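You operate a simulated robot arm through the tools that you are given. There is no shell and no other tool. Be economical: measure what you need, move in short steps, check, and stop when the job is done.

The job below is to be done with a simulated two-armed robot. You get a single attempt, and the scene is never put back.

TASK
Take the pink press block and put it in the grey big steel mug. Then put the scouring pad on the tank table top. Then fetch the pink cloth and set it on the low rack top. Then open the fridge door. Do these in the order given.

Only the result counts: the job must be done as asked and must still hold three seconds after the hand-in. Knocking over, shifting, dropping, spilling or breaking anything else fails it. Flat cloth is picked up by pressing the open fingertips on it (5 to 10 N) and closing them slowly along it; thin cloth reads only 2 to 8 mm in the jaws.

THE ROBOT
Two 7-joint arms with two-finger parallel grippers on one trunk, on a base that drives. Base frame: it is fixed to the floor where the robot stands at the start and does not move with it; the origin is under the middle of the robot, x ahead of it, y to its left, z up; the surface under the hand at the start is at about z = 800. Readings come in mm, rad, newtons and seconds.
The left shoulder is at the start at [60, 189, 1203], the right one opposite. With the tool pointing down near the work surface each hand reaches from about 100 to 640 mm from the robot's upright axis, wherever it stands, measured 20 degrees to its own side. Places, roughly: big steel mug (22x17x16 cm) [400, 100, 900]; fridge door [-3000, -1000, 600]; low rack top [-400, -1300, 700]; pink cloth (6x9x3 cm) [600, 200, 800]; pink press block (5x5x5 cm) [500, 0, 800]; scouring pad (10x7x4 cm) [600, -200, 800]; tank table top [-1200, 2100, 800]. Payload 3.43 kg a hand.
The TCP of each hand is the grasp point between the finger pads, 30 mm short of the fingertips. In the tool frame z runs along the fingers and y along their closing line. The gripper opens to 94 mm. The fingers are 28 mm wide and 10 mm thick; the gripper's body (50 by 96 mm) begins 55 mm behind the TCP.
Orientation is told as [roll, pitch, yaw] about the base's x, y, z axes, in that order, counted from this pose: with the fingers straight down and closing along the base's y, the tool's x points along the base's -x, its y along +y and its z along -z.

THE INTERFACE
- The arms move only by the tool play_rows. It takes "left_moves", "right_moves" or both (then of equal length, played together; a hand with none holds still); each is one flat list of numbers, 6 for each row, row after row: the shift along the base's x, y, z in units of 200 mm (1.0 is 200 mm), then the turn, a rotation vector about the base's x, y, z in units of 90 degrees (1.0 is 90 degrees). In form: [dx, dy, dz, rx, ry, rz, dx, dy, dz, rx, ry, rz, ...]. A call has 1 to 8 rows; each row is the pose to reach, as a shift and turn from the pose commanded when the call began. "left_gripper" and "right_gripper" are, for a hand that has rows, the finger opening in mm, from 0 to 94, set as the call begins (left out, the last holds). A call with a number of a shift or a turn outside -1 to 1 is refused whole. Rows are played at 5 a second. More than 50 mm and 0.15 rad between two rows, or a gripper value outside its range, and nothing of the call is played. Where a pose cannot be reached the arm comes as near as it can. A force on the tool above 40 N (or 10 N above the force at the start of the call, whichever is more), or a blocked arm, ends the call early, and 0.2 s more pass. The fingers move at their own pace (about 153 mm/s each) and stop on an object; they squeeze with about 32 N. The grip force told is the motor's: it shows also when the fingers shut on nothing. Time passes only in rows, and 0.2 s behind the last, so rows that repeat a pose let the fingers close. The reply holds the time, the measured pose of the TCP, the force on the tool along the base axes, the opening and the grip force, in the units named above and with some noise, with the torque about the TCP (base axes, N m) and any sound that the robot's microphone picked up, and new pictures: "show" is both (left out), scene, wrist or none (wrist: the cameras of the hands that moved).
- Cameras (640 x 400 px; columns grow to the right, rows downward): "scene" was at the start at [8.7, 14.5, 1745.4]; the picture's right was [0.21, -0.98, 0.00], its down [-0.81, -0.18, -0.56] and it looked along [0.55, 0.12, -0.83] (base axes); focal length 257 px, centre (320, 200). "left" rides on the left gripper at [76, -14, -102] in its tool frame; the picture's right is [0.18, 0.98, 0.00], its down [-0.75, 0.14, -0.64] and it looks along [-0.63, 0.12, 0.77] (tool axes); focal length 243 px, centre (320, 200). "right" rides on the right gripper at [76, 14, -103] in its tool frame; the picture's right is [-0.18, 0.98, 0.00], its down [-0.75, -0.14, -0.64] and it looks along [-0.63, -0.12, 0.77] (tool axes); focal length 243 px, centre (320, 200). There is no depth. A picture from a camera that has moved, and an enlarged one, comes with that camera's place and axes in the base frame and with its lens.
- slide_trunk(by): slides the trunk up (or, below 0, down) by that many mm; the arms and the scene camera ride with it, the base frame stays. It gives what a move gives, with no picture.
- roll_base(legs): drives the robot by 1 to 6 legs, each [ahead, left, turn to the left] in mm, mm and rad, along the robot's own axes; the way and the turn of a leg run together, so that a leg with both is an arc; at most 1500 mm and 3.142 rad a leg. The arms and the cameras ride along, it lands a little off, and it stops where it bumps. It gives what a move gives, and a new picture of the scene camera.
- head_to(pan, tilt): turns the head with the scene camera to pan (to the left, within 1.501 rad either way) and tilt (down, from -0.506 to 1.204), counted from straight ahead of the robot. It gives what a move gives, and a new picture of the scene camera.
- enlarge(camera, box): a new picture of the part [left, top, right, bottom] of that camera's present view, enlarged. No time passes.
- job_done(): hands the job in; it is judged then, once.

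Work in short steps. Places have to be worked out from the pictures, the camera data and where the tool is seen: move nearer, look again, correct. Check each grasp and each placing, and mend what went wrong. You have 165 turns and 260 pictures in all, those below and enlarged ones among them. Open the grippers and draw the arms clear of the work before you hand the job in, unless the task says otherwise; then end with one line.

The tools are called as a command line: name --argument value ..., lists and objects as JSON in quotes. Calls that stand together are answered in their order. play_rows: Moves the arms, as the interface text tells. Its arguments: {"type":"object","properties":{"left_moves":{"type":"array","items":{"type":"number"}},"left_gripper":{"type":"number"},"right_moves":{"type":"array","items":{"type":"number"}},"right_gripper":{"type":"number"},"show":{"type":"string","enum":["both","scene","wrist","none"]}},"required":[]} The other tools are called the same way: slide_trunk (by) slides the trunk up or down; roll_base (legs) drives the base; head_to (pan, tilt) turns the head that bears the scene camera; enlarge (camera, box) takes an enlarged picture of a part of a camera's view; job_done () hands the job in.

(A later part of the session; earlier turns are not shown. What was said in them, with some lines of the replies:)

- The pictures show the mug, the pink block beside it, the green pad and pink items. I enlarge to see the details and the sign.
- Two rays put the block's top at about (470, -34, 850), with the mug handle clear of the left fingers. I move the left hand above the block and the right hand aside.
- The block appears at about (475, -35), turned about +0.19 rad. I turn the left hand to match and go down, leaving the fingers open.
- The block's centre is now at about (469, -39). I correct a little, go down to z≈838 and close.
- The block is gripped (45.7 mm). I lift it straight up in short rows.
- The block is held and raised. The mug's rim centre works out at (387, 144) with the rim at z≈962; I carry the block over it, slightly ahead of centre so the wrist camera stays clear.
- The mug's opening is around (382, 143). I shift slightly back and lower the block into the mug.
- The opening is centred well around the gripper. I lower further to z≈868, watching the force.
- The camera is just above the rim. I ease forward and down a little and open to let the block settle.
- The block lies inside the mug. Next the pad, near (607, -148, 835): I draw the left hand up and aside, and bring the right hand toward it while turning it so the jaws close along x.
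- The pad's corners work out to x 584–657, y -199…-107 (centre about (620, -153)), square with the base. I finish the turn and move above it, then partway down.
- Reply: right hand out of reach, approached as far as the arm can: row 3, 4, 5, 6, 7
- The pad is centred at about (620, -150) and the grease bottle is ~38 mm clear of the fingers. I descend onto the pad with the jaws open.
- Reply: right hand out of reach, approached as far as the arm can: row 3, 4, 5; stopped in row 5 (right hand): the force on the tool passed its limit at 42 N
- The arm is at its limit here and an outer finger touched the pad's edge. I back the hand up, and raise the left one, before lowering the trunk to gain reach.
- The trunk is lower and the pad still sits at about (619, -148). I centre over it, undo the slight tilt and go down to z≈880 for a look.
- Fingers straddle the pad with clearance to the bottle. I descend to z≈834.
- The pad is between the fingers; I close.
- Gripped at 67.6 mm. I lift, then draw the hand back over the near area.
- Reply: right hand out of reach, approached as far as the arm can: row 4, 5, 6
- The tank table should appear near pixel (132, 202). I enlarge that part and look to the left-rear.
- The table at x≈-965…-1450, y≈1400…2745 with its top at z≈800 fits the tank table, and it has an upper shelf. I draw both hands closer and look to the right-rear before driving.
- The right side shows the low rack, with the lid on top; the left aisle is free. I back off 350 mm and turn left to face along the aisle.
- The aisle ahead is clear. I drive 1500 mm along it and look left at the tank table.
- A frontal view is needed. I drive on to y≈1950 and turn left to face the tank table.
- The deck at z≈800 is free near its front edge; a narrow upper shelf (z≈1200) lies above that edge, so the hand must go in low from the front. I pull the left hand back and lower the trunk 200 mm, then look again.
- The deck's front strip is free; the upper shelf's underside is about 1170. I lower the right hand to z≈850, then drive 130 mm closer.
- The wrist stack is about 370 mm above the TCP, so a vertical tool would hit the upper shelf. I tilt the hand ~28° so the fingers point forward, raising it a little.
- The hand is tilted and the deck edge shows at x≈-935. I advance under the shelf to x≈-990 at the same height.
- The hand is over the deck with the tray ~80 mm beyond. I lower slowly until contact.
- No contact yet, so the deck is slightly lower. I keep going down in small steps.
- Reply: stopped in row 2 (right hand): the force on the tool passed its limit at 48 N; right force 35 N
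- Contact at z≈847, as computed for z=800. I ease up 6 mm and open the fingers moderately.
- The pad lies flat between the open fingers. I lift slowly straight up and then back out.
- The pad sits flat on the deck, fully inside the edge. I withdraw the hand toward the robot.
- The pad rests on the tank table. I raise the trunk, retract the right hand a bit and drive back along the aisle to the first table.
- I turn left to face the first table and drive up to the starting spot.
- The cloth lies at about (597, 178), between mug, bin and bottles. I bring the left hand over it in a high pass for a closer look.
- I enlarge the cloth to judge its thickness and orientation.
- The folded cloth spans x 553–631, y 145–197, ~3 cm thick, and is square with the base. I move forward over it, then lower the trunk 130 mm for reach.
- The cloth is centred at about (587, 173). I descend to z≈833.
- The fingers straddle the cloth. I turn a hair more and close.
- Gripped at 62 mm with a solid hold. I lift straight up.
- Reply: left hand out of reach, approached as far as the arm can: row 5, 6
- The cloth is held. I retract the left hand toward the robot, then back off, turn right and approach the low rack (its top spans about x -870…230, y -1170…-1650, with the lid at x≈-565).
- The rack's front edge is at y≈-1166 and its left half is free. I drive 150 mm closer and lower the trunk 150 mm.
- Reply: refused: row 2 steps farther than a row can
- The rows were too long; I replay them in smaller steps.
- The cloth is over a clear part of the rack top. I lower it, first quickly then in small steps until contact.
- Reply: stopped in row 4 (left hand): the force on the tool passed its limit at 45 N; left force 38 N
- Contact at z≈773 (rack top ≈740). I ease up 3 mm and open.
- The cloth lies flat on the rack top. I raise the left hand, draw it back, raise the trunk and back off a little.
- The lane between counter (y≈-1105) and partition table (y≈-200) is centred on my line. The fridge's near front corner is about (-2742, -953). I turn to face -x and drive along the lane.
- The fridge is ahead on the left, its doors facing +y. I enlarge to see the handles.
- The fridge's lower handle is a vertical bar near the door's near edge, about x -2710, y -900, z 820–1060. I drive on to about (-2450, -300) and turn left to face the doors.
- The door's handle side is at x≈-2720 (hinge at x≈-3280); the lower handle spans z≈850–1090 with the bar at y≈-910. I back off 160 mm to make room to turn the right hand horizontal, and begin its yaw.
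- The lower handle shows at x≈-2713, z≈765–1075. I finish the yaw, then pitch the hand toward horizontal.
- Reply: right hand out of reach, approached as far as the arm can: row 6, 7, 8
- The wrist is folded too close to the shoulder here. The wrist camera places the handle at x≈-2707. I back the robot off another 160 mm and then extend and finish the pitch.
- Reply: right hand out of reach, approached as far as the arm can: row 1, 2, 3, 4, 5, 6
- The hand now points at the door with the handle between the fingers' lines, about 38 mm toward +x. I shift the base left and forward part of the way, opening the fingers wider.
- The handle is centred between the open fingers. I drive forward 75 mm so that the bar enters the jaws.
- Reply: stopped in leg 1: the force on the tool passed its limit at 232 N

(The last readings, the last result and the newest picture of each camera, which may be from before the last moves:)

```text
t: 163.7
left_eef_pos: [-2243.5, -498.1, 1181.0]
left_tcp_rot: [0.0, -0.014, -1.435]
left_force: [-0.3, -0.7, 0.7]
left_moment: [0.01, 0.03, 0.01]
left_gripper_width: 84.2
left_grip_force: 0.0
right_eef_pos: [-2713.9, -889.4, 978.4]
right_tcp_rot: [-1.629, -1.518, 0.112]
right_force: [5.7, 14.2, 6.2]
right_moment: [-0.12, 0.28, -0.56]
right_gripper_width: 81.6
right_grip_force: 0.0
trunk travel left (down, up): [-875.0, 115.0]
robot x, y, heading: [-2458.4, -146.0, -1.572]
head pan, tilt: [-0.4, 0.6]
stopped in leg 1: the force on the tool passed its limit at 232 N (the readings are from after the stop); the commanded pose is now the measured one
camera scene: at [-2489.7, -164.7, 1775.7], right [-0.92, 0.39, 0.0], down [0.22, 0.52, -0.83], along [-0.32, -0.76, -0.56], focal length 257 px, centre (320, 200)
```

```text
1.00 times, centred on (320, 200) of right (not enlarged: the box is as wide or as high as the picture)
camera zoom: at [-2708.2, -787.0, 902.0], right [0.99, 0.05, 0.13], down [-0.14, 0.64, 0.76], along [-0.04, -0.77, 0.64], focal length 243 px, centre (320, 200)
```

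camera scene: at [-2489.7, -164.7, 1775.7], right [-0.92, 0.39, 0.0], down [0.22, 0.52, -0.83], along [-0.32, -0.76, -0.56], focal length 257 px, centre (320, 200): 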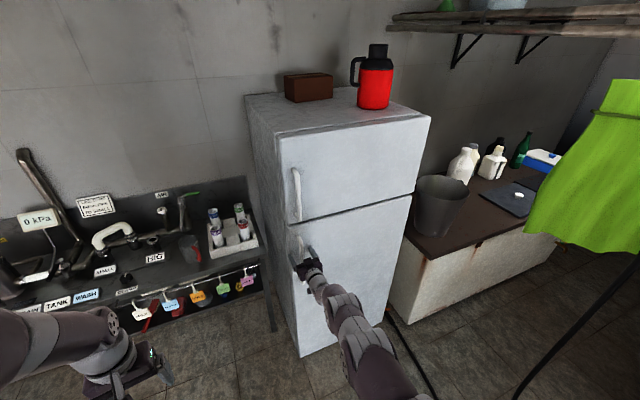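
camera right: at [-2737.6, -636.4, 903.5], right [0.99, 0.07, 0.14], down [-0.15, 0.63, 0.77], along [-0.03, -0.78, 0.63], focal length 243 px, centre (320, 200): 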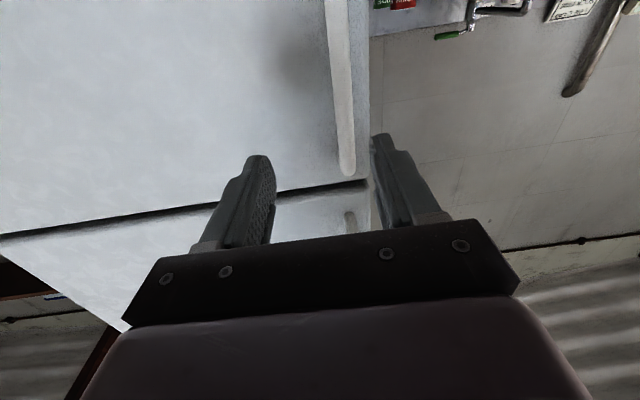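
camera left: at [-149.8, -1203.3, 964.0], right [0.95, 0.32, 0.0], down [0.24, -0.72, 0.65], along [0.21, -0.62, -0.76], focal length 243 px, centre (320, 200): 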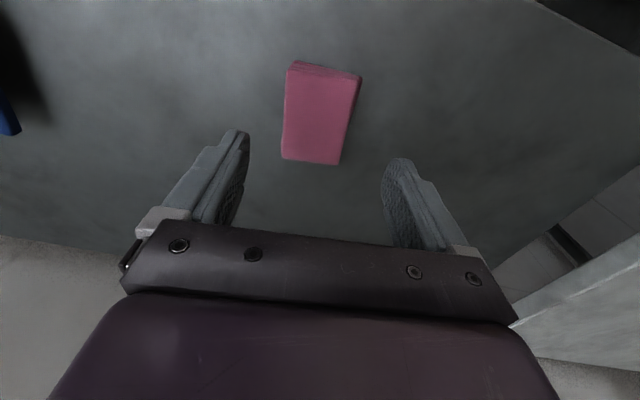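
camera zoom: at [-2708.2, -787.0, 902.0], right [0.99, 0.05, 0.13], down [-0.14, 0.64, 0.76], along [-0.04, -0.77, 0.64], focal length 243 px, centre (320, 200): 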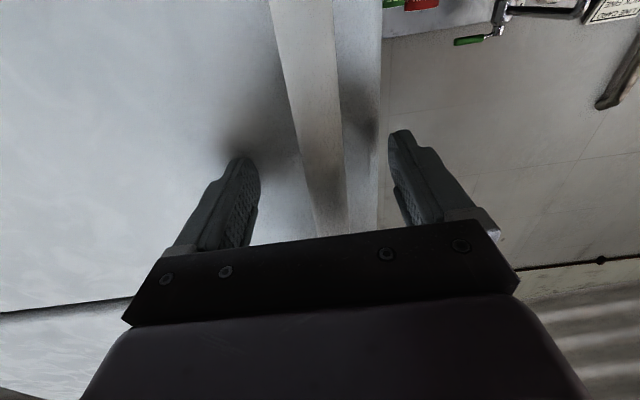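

The tips touched the door face (y≈-920), so the bar is already between the pads. I close on it.

play_rows --right_moves '[0, 0.02, 0, 0, 0, 0, 0, 0.02, 0, 0, 0, 0, 0, 0.02, 0, 0, 0, 0, 0, 0.02, 0, 0, 0, 0]' --right_gripper 0 --show "both"

```text
t: 164.7
left_eef_pos: [-2240.0, -500.2, 1179.8]
left_tcp_rot: [-0.003, -0.008, -1.435]
left_force: [0.1, -0.2, 0.3]
left_moment: [0.01, 0.01, 0.02]
left_gripper_width: 83.8
left_grip_force: 0.1
right_eef_pos: [-2708.1, -890.3, 977.0]
right_tcp_rot: [-1.504, -1.518, -0.009]
right_force: [32.9, 1.0, -8.0]
right_moment: [-0.26, -1.13, -0.55]
right_gripper_width: 23.4
right_grip_force: 45.1
trunk travel left (down, up): [-875.0, 115.0]
robot x, y, heading: [-2456.1, -147.0, -1.574]
head pan, tilt: [-0.4, 0.6]
camera scene: at [-2484.9, -171.3, 1775.6], right [-0.92, 0.39, 0.0], down [0.22, 0.52, -0.83], along [-0.32, -0.76, -0.56], focal length 257 px, centre (320, 200)
camera right: at [-2704.3, -786.2, 899.4], right [0.99, 0.06, 0.13], down [-0.14, 0.63, 0.76], along [-0.04, -0.77, 0.63], focal length 243 px, centre (320, 200)
```

scene: 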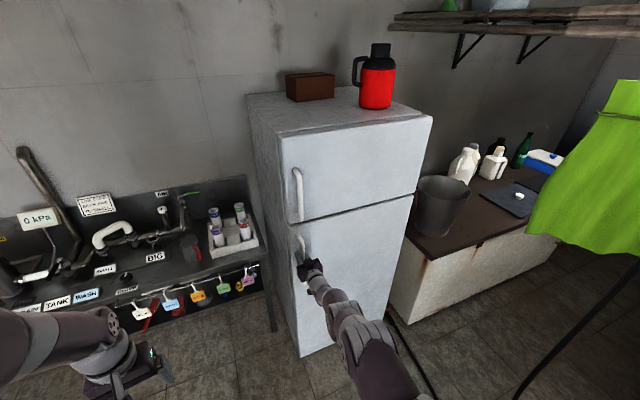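
right: 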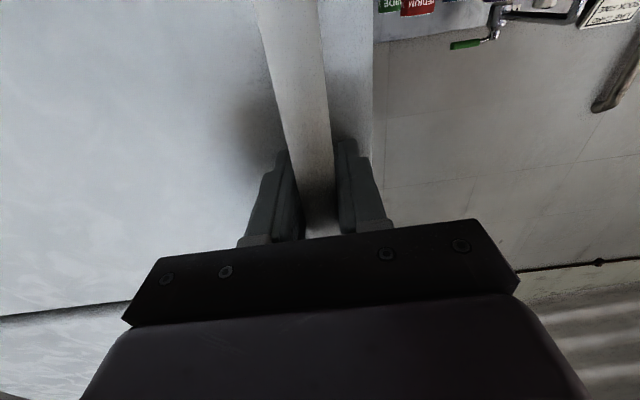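

The bar is gripped (23 mm). I relieve the sideways load and pull gently toward +y.

play_rows --right_moves '[0.02, 0.03, 0, 0, 0, 0, 0.02, 0.06, 0, 0, 0, 0, 0.02, 0.1, 0, 0, 0, 0.0, 0.02, 0.15, 0, 0, 0, 0, 0.02, 0.2, 0, 0, 0, 0]' --show "scene"

```text
t: 165.8
left_eef_pos: [-2245.7, -501.8, 1180.7]
left_tcp_rot: [0.001, -0.008, -1.436]
left_force: [0.1, 0.4, -0.2]
left_moment: [0.0, -0.02, 0.03]
left_gripper_width: 83.9
left_grip_force: 0.0
right_eef_pos: [-2714.3, -847.4, 976.6]
right_tcp_rot: [-1.517, -1.524, -0.004]
right_force: [1.2, 0.8, -8.4]
right_moment: [1.06, -0.92, 0.03]
right_gripper_width: 23.2
right_grip_force: 45.2
trunk travel left (down, up): [-875.0, 115.0]
robot x, y, heading: [-2456.7, -150.1, -1.57]
head pan, tilt: [-0.4, 0.6]
camera scene: at [-2493.6, -171.3, 1775.5], right [-0.92, 0.39, 0.0], down [0.22, 0.52, -0.82], along [-0.32, -0.76, -0.57], focal length 257 px, centre (320, 200)
```

scene: 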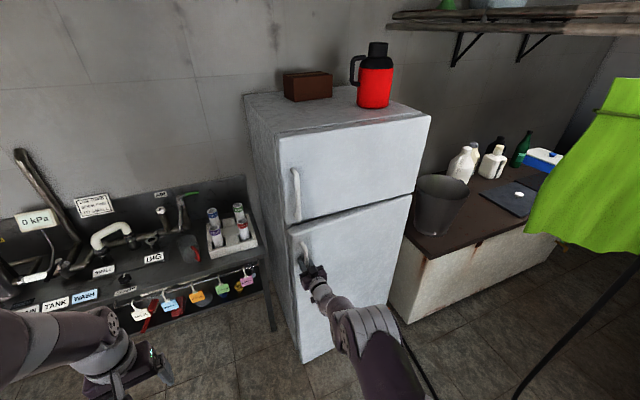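

The door swings with little force. I follow its arc with the base: a small leg that rotates about the hinge.

roll_base --legs '[[-100, -95, 0.12]]'

```text
t: 167.2
left_eef_pos: [-2309.0, -379.8, 1180.8]
left_tcp_rot: [0.004, -0.008, -1.313]
left_force: [-0.2, 0.5, 0.6]
left_moment: [-0.01, 0.0, 0.0]
left_gripper_width: 84.1
left_grip_force: 0.0
right_eef_pos: [-2730.5, -781.7, 975.0]
right_tcp_rot: [-1.583, -1.526, 0.187]
right_force: [-19.7, -7.2, -4.7]
right_moment: [0.58, -0.79, 0.56]
right_gripper_width: 23.2
right_grip_force: 45.0
trunk travel left (down, up): [-875.0, 115.0]
robot x, y, heading: [-2557.0, -50.7, -1.451]
head pan, tilt: [-0.4, 0.6]
camera scene: at [-2596.9, -82.3, 1775.5], right [-0.96, 0.27, 0.0], down [0.16, 0.55, -0.82], along [-0.22, -0.79, -0.57], focal length 257 px, centre (320, 200)
```

scene: 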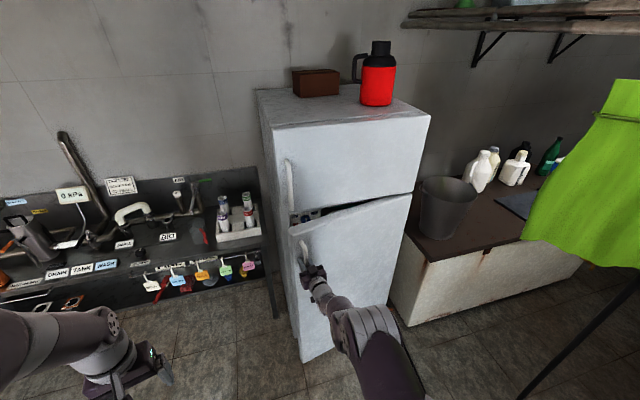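

The door follows. I continue the arc in two more small legs.

roll_base --legs '[[-86, -82, 0.1], [-88, -74, 0.1]]'

```text
t: 169.2
left_eef_pos: [-2442.3, -193.1, 1181.0]
left_tcp_rot: [0.008, -0.008, -1.12]
left_force: [-0.2, 0.0, -0.2]
left_moment: [-0.01, 0.01, 0.0]
left_gripper_width: 84.1
left_grip_force: 0.0
right_eef_pos: [-2778.1, -668.7, 976.0]
right_tcp_rot: [-1.626, -1.527, 0.422]
right_force: [-29.0, -18.4, -9.1]
right_moment: [0.5, -0.83, 0.64]
right_gripper_width: 23.0
right_grip_force: 45.1
trunk travel left (down, up): [-875.0, 115.0]
robot x, y, heading: [-2751.7, 78.5, -1.253]
head pan, tilt: [-0.4, 0.6]
camera scene: at [-2784.2, 42.2, 1775.3], right [-1.0, 0.08, 0.0], down [0.05, 0.57, -0.82], along [-0.06, -0.82, -0.57], focal length 257 px, centre (320, 200)
```

scene: 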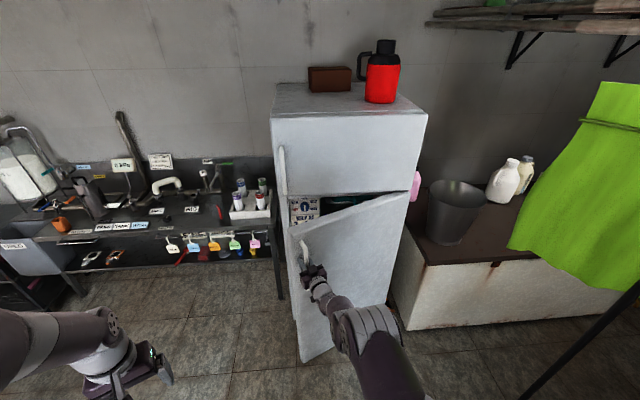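

The door is about 27° open. To go further without driving onto the hose on the floor I'll release and push the door's inner edge with a finger. First I open the fingers and back away from the handle.

play_rows --right_moves '[0, 0, 0, 0, 0, 0, 0, 0, 0, 0, 0, 0, 0, 0, 0, 0, 0, 0]' --right_gripper 88 --show "wrist"

```text
t: 170.0
left_eef_pos: [-2436.4, -186.6, 1179.4]
left_tcp_rot: [-0.001, -0.011, -1.119]
left_force: [0.1, 0.2, 0.3]
left_moment: [-0.03, 0.04, -0.01]
left_gripper_width: 84.2
left_grip_force: 0.2
right_eef_pos: [-2773.4, -665.2, 980.9]
right_tcp_rot: [-1.677, -1.52, 0.471]
right_force: [0.7, 0.4, -0.1]
right_moment: [-0.05, -0.05, 0.01]
right_gripper_width: 88.0
right_grip_force: 0.1
trunk travel left (down, up): [-875.0, 115.0]
robot x, y, heading: [-2749.3, 80.2, -1.255]
head pan, tilt: [-0.4, 0.6]
camera right: at [-2800.4, -565.4, 903.1], right [0.92, 0.36, 0.13], down [-0.33, 0.57, 0.76], along [0.19, -0.74, 0.64], focal length 243 px, centre (320, 200)
```

right: 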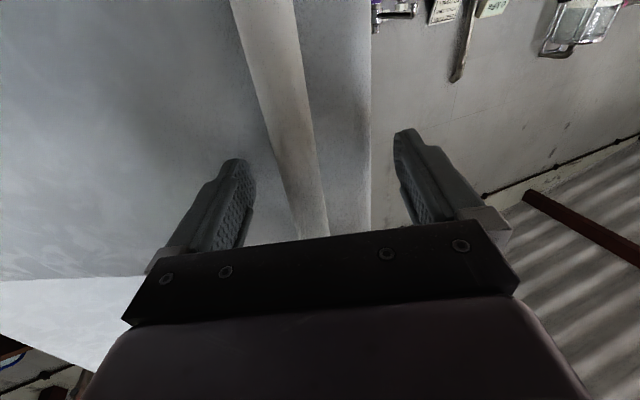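

The bar is free. I back out, move left past the door edge and square up to it.

roll_base --legs '[[-80, 0, 0], [0, 330, 0], [0, 0, -0.31]]'

play_rows --right_moves '[0, 0, 0, 0, 0, 0, 0, 0, 0, 0, 0, 0, 0, 0, 0, 0, 0, 0]' --right_gripper 10 --show "wrist"

```text
t: 173.9
left_eef_pos: [-2241.2, -87.7, 1180.4]
left_tcp_rot: [0.0, -0.01, -1.43]
left_force: [0.7, 0.3, -0.5]
left_moment: [0.03, 0.02, 0.0]
left_gripper_width: 84.2
left_grip_force: 0.1
right_eef_pos: [-2708.0, -438.8, 978.9]
right_tcp_rot: [-1.663, -1.521, 0.149]
right_force: [0.0, -0.8, 1.2]
right_moment: [0.01, -0.01, -0.03]
right_gripper_width: 88.1
right_grip_force: 0.2
trunk travel left (down, up): [-875.0, 115.0]
robot x, y, heading: [-2456.0, 266.3, -1.563]
head pan, tilt: [-0.4, 0.6]
camera scene: at [-2490.2, 241.4, 1775.6], right [-0.92, 0.38, 0.0], down [0.22, 0.52, -0.82], along [-0.32, -0.76, -0.57], focal length 257 px, centre (320, 200)
```

scene: 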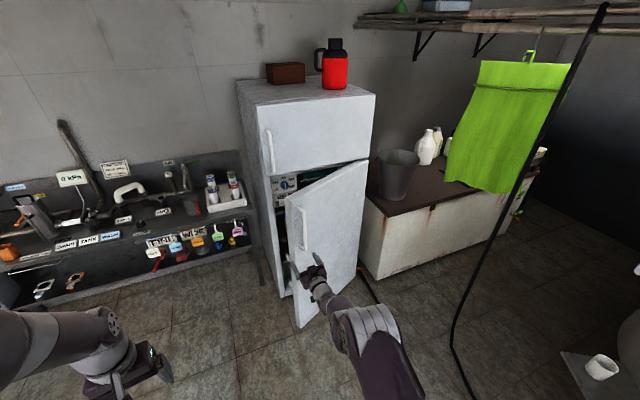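

```text
t: 174.7
left_eef_pos: [-2241.3, -87.0, 1181.0]
left_tcp_rot: [0.0, -0.011, -1.432]
left_force: [-0.4, 0.3, 0.1]
left_moment: [-0.02, 0.05, 0.01]
left_gripper_width: 83.8
left_grip_force: 0.0
right_eef_pos: [-2707.4, -438.3, 980.1]
right_tcp_rot: [-1.666, -1.52, 0.151]
right_force: [0.3, -0.3, -0.3]
right_moment: [-0.01, 0.01, 0.01]
right_gripper_width: 10.2
right_grip_force: 0.1
trunk travel left (down, up): [-875.0, 115.0]
robot x, y, heading: [-2452.6, 266.8, -1.563]
head pan, tilt: [-0.4, 0.6]
camera right: at [-2703.1, -336.5, 902.4], right [0.99, 0.06, 0.13], down [-0.14, 0.64, 0.76], along [-0.04, -0.77, 0.64], focal length 243 px, centre (320, 200)
```

right: 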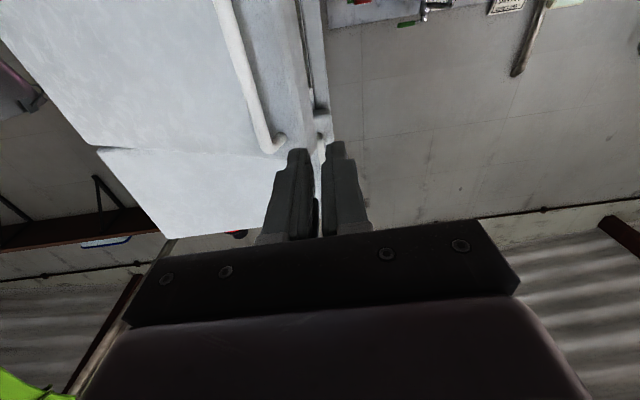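

I check the fridge's opening and the door edge before going in.

enlarge --camera "scene" --box '[220, 140, 400, 340]'

```text
2.00 times, centred on (310, 240) of scene
camera zoom: at [-2490.2, 241.7, 1775.6], right [-0.92, 0.38, 0.0], down [0.22, 0.52, -0.83], along [-0.32, -0.76, -0.57], focal length 515 px, centre (340, 120)
```

zoom: 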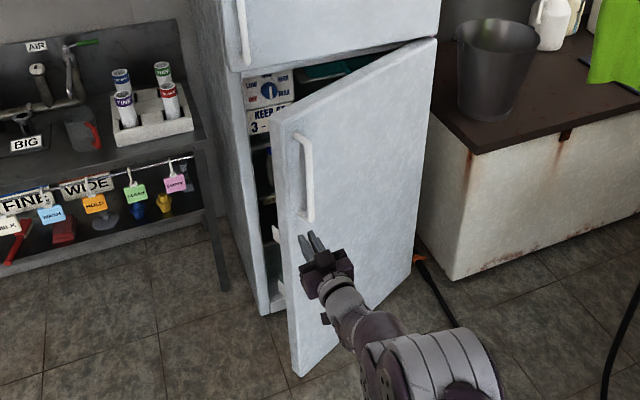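

The interior near the door edge at z≈980 is clear. I shift left 60 mm and go forward so the closed fingers pass just beyond the door's edge.

roll_base --legs '[[0, 62, -0.008], [285, 0, 0]]'

enlarge --camera "right" --box '[0, 0, 640, 400]'

```text
t: 177.3
left_eef_pos: [-2180.8, -375.9, 1180.3]
left_tcp_rot: [0.0, -0.01, -1.437]
left_force: [-0.5, -0.1, 0.3]
left_moment: [-0.03, 0.01, -0.04]
left_gripper_width: 84.1
left_grip_force: 0.1
right_eef_pos: [-2649.3, -726.1, 980.2]
right_tcp_rot: [-1.683, -1.519, 0.163]
right_force: [0.7, -0.1, -0.4]
right_moment: [0.01, 0.01, 0.03]
right_gripper_width: 9.9
right_grip_force: 0.1
trunk travel left (down, up): [-875.0, 115.0]
robot x, y, heading: [-2392.9, -23.3, -1.568]
head pan, tilt: [-0.4, 0.6]
camera scene: at [-2428.2, -45.2, 1775.6], right [-0.92, 0.39, 0.0], down [0.22, 0.52, -0.83], along [-0.32, -0.76, -0.56], focal length 257 px, centre (320, 200)
```

scene: 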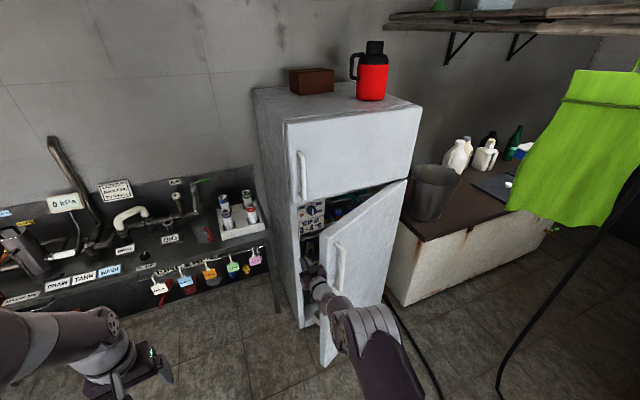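

```text
1.00 times, centred on (320, 200) of right (not enlarged: the box is as wide or as high as the picture)
camera zoom: at [-2643.9, -623.0, 902.8], right [0.99, 0.05, 0.14], down [-0.14, 0.64, 0.76], along [-0.05, -0.77, 0.64], focal length 243 px, centre (320, 200)
```

zoom: 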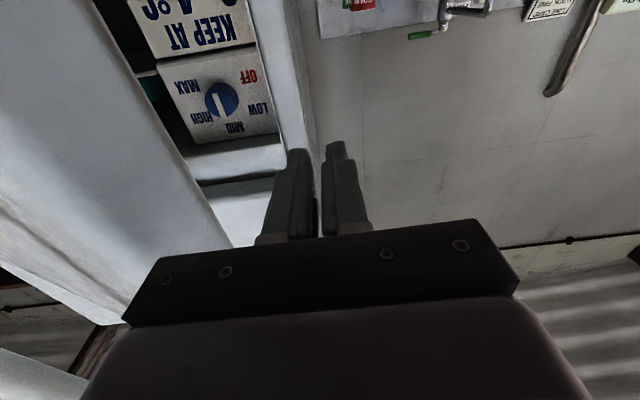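

The fingers are just inside the door's edge. I sweep right and back along the arc so they push the door's inner edge open.

roll_base --legs '[[-20, -62, 0], [-77, -37, 0], [-88, -61, 0]]'

```text
t: 178.4
left_eef_pos: [-2238.8, -356.5, 1182.5]
left_tcp_rot: [0.001, -0.014, -1.433]
left_force: [-0.9, 0.5, 0.0]
left_moment: [-0.03, -0.05, -0.02]
left_gripper_width: 84.1
left_grip_force: 0.0
right_eef_pos: [-2698.5, -705.9, 979.2]
right_tcp_rot: [-1.667, -1.519, 0.167]
right_force: [7.9, 3.4, -3.9]
right_moment: [0.11, -0.17, 0.13]
right_gripper_width: 5.4
right_grip_force: 0.0
trunk travel left (down, up): [-875.0, 115.0]
robot x, y, heading: [-2447.9, -1.9, -1.57]
head pan, tilt: [-0.4, 0.6]
stopped in leg 1: the force on the tool passed its limit at 51 N (the readings are from after the stop); the commanded pose is now the measured one
camera scene: at [-2488.7, -25.7, 1775.4], right [-0.92, 0.39, 0.0], down [0.22, 0.52, -0.83], along [-0.32, -0.76, -0.56], focal length 257 px, centre (320, 200)
```

scene: 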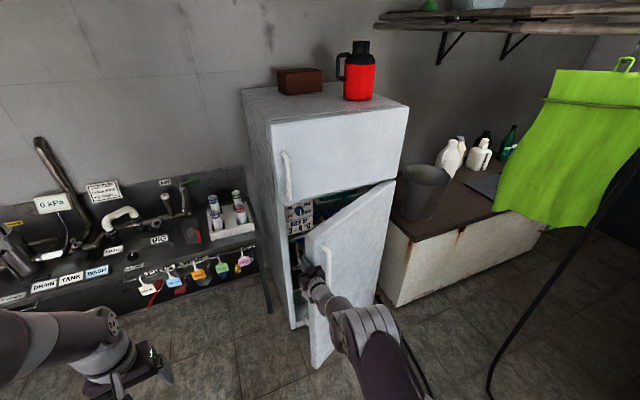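

Contact made; the first nudge was a bit hard. I continue in smaller legs, mostly backward, along the door's swing.

roll_base --legs '[[-30, -14, 0], [-30, -15, 0], [-30, -16, 0], [-30, -18, 0], [-30, -20, 0], [-30, -22, 0]]'

```text
t: 181.5
left_eef_pos: [-2338.0, -185.9, 1178.1]
left_tcp_rot: [-0.001, -0.005, -1.437]
left_force: [0.6, -1.4, 0.3]
left_moment: [0.06, 0.02, 0.01]
left_gripper_width: 83.9
left_grip_force: 0.0
right_eef_pos: [-2799.5, -535.3, 976.5]
right_tcp_rot: [-1.619, -1.515, 0.114]
right_force: [-0.8, 0.1, -0.6]
right_moment: [-0.04, 0.0, -0.05]
right_gripper_width: 9.7
right_grip_force: 0.0
trunk travel left (down, up): [-875.0, 115.0]
robot x, y, heading: [-2551.9, 169.9, -1.567]
head pan, tilt: [-0.4, 0.6]
camera scene: at [-2583.9, 142.1, 1775.5], right [-0.92, 0.39, 0.0], down [0.22, 0.53, -0.82], along [-0.32, -0.76, -0.57], focal length 257 px, centre (320, 200)
```

scene: 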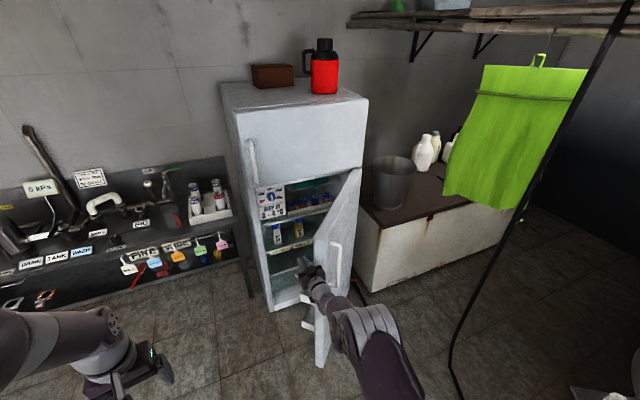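

The door is near 45° and free-moving. I push further with small legs, adding a right turn to avoid driving toward the hose.

roll_base --legs '[[-28, -28, 0], [-28, -28, 0], [-28, 0, -0.05], [-24, 0, -0.05], [-20, 0, -0.05], [-16, 0, -0.05]]'

```text
t: 184.5
left_eef_pos: [-2463.8, -74.8, 1178.7]
left_tcp_rot: [0.0, -0.01, -1.635]
left_force: [0.3, 0.2, -0.2]
left_moment: [0.0, 0.06, 0.01]
left_gripper_width: 83.9
left_grip_force: 0.1
right_eef_pos: [-2985.9, -324.0, 980.1]
right_tcp_rot: [-1.668, -1.516, -0.037]
right_force: [-0.5, -0.3, -1.2]
right_moment: [-0.08, -0.01, -0.01]
right_gripper_width: 10.0
right_grip_force: 0.1
trunk travel left (down, up): [-875.0, 115.0]
robot x, y, heading: [-2603.3, 317.1, -1.773]
head pan, tilt: [-0.4, 0.6]
camera scene: at [-2640.3, 297.1, 1775.5], right [-0.83, 0.56, 0.0], down [0.32, 0.47, -0.82], along [-0.46, -0.68, -0.57], focal length 257 px, centre (320, 200)
```

scene: 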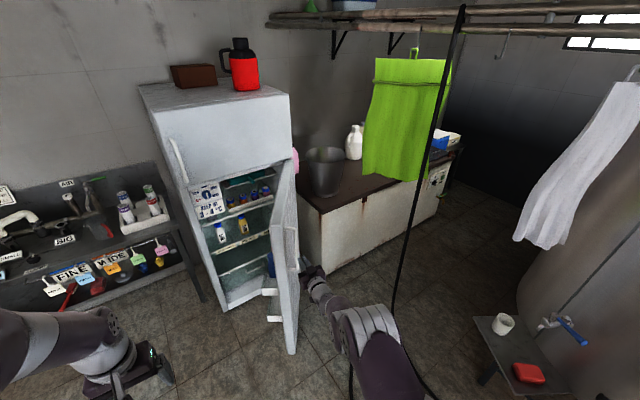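

The finger slipped past the edge with the door at about 52–55°. I reposition the hand inside the edge again to push it wider.

roll_base --legs '[[-29, 150, 0], [190, 41, 0]]'

enlarge --camera "right" --box '[0, 0, 640, 400]'

```text
t: 187.1
left_eef_pos: [-2307.3, -263.4, 1182.1]
left_tcp_rot: [0.001, -0.014, -1.629]
left_force: [0.4, -0.2, 0.9]
left_moment: [0.0, 0.0, 0.0]
left_gripper_width: 83.9
left_grip_force: 0.1
right_eef_pos: [-2826.5, -517.1, 981.1]
right_tcp_rot: [-1.736, -1.516, 0.037]
right_force: [0.9, -0.1, -0.6]
right_moment: [0.03, -0.02, 0.06]
right_gripper_width: 10.3
right_grip_force: 0.0
trunk travel left (down, up): [-875.0, 115.0]
robot x, y, heading: [-2446.0, 121.9, -1.76]
head pan, tilt: [-0.4, 0.6]
camera scene: at [-2485.7, 110.1, 1775.6], right [-0.83, 0.56, 0.0], down [0.32, 0.47, -0.83], along [-0.46, -0.68, -0.56], focal length 257 px, centre (320, 200)
```

scene: 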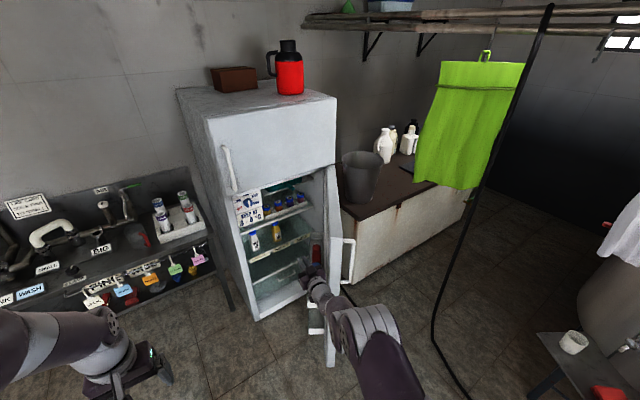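

```text
1.00 times, centred on (320, 200) of right (not enlarged: the box is as wide or as high as the picture)
camera zoom: at [-2804.3, -416.5, 903.0], right [0.98, -0.13, 0.13], down [-0.02, 0.66, 0.75], along [-0.18, -0.74, 0.64], focal length 243 px, centre (320, 200)
```

zoom: 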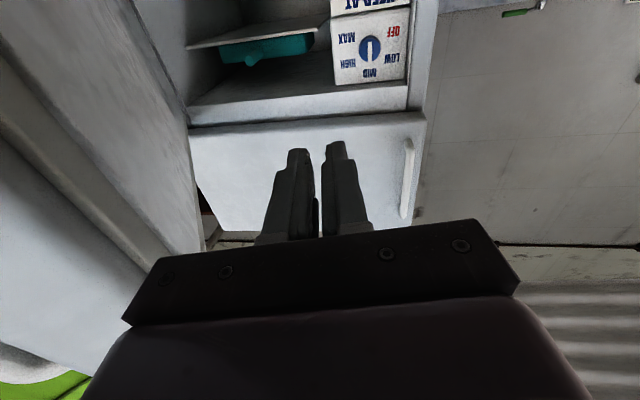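

The hand is inside the edge, door interior clear at this height. I turn the base right in small steps to push the door wider.

roll_base --legs '[[0, 0, -0.06], [0, 0, -0.06], [0, 0, -0.06], [0, 0, -0.06], [0, 0, -0.06], [0, 0, -0.05]]'

```text
t: 190.0
left_eef_pos: [-2446.3, -288.7, 1180.2]
left_tcp_rot: [-0.001, -0.009, -1.978]
left_force: [0.6, 0.0, -1.1]
left_moment: [0.01, 0.03, 0.01]
left_gripper_width: 84.1
left_grip_force: 0.0
right_eef_pos: [-3021.9, -349.8, 979.9]
right_tcp_rot: [-1.714, -1.516, -0.33]
right_force: [0.2, 0.7, -0.2]
right_moment: [-0.01, 0.01, 0.0]
right_gripper_width: 10.0
right_grip_force: 0.0
trunk travel left (down, up): [-875.0, 115.0]
robot x, y, heading: [-2446.9, 123.6, -2.114]
head pan, tilt: [-0.4, 0.6]
camera scene: at [-2487.1, 121.4, 1775.6], right [-0.59, 0.81, 0.0], down [0.46, 0.33, -0.83], along [-0.67, -0.49, -0.56], focal length 257 px, centre (320, 200)
```

scene: 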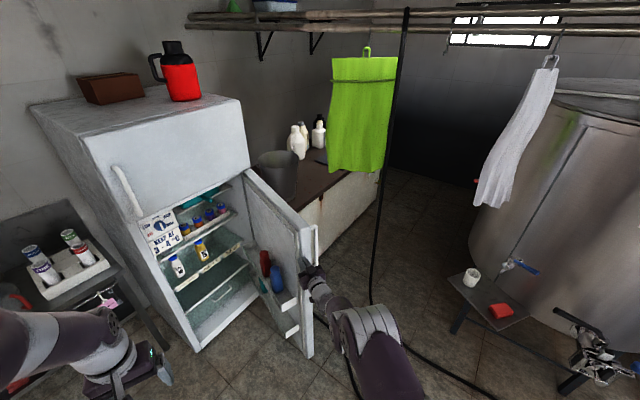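

The door stands at about 70° with the bottles in its bins upright. I back straight away from it and look.

roll_base --legs '[[-200, 0, 0]]'

enlarge --camera "scene" --box '[20, 20, 420, 380]'

```text
t: 191.6
left_eef_pos: [-2344.3, -118.7, 1180.9]
left_tcp_rot: [0.0, -0.01, -1.983]
left_force: [0.6, -0.4, -0.4]
left_moment: [0.0, -0.01, 0.01]
left_gripper_width: 83.9
left_grip_force: 0.1
right_eef_pos: [-2920.9, -178.5, 978.1]
right_tcp_rot: [-1.7, -1.517, -0.352]
right_force: [0.3, -0.4, -0.3]
right_moment: [0.0, 0.04, -0.02]
right_gripper_width: 9.9
right_grip_force: 0.1
trunk travel left (down, up): [-875.0, 115.0]
robot x, y, heading: [-2344.8, 294.7, -2.112]
head pan, tilt: [-0.4, 0.6]
camera scene: at [-2386.0, 291.4, 1775.5], right [-0.59, 0.81, 0.0], down [0.46, 0.33, -0.82], along [-0.67, -0.48, -0.57], focal length 257 px, centre (320, 200)
```

scene: 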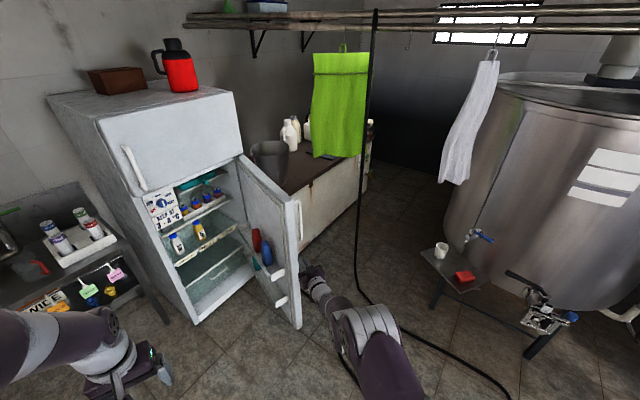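

```text
1.11 times, centred on (220, 200) of scene
camera zoom: at [-2386.0, 291.4, 1775.5], right [-0.59, 0.81, 0.0], down [0.46, 0.33, -0.82], along [-0.67, -0.48, -0.57], focal length 286 px, centre (431, 200)
```

zoom: 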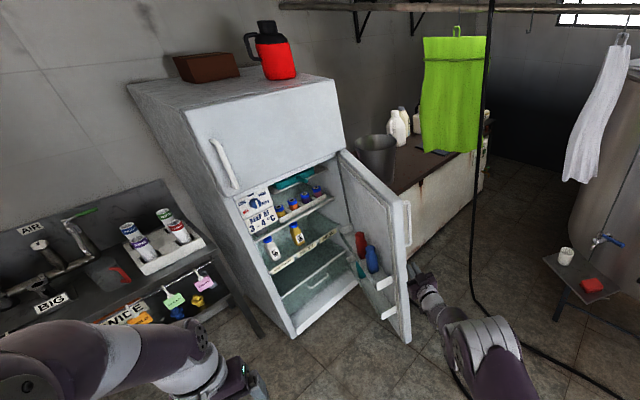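

The door stays wide open and everything in and on the fridge is upright. I open the right gripper with both arms clear, then hand in.

play_rows --right_moves '[0, 0, 0, 0, 0, 0, 0, 0, 0, 0, 0, 0, 0, 0, 0, 0, 0, 0]' --right_gripper 85 --show "scene"

```text
t: 192.4
left_eef_pos: [-2345.4, -118.6, 1180.9]
left_tcp_rot: [-0.001, -0.013, -1.982]
left_force: [0.3, 0.0, -0.3]
left_moment: [-0.02, 0.0, -0.03]
left_gripper_width: 83.7
left_grip_force: 0.1
right_eef_pos: [-2921.2, -177.0, 980.6]
right_tcp_rot: [-1.73, -1.517, -0.32]
right_force: [-0.1, -0.2, -0.3]
right_moment: [-0.03, 0.01, -0.01]
right_gripper_width: 84.9
right_grip_force: 0.1
trunk travel left (down, up): [-875.0, 115.0]
robot x, y, heading: [-2343.5, 293.5, -2.115]
head pan, tilt: [-0.4, 0.6]
camera scene: at [-2384.6, 293.7, 1775.6], right [-0.59, 0.81, 0.0], down [0.46, 0.33, -0.83], along [-0.67, -0.48, -0.56], focal length 257 px, centre (320, 200)
```

scene: 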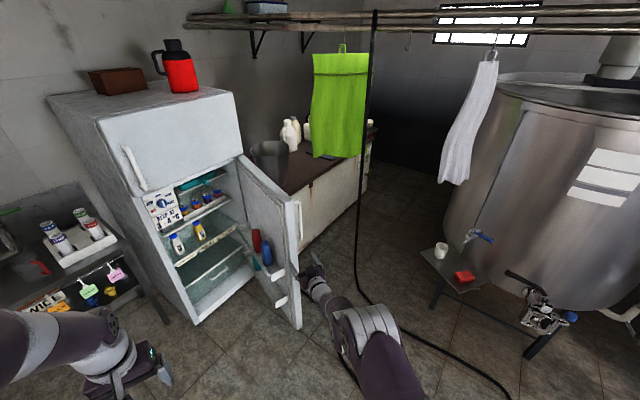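

All four steps are done and the hands are clear and open; I hand the job in.

job_done

```text
The job is handed in.
```

I finished all four steps in order and handed the job in: the press block is in the mug, the scouring pad is on the tank table top, the cloth is on the low rack top, and the fridge door is open about 70°.
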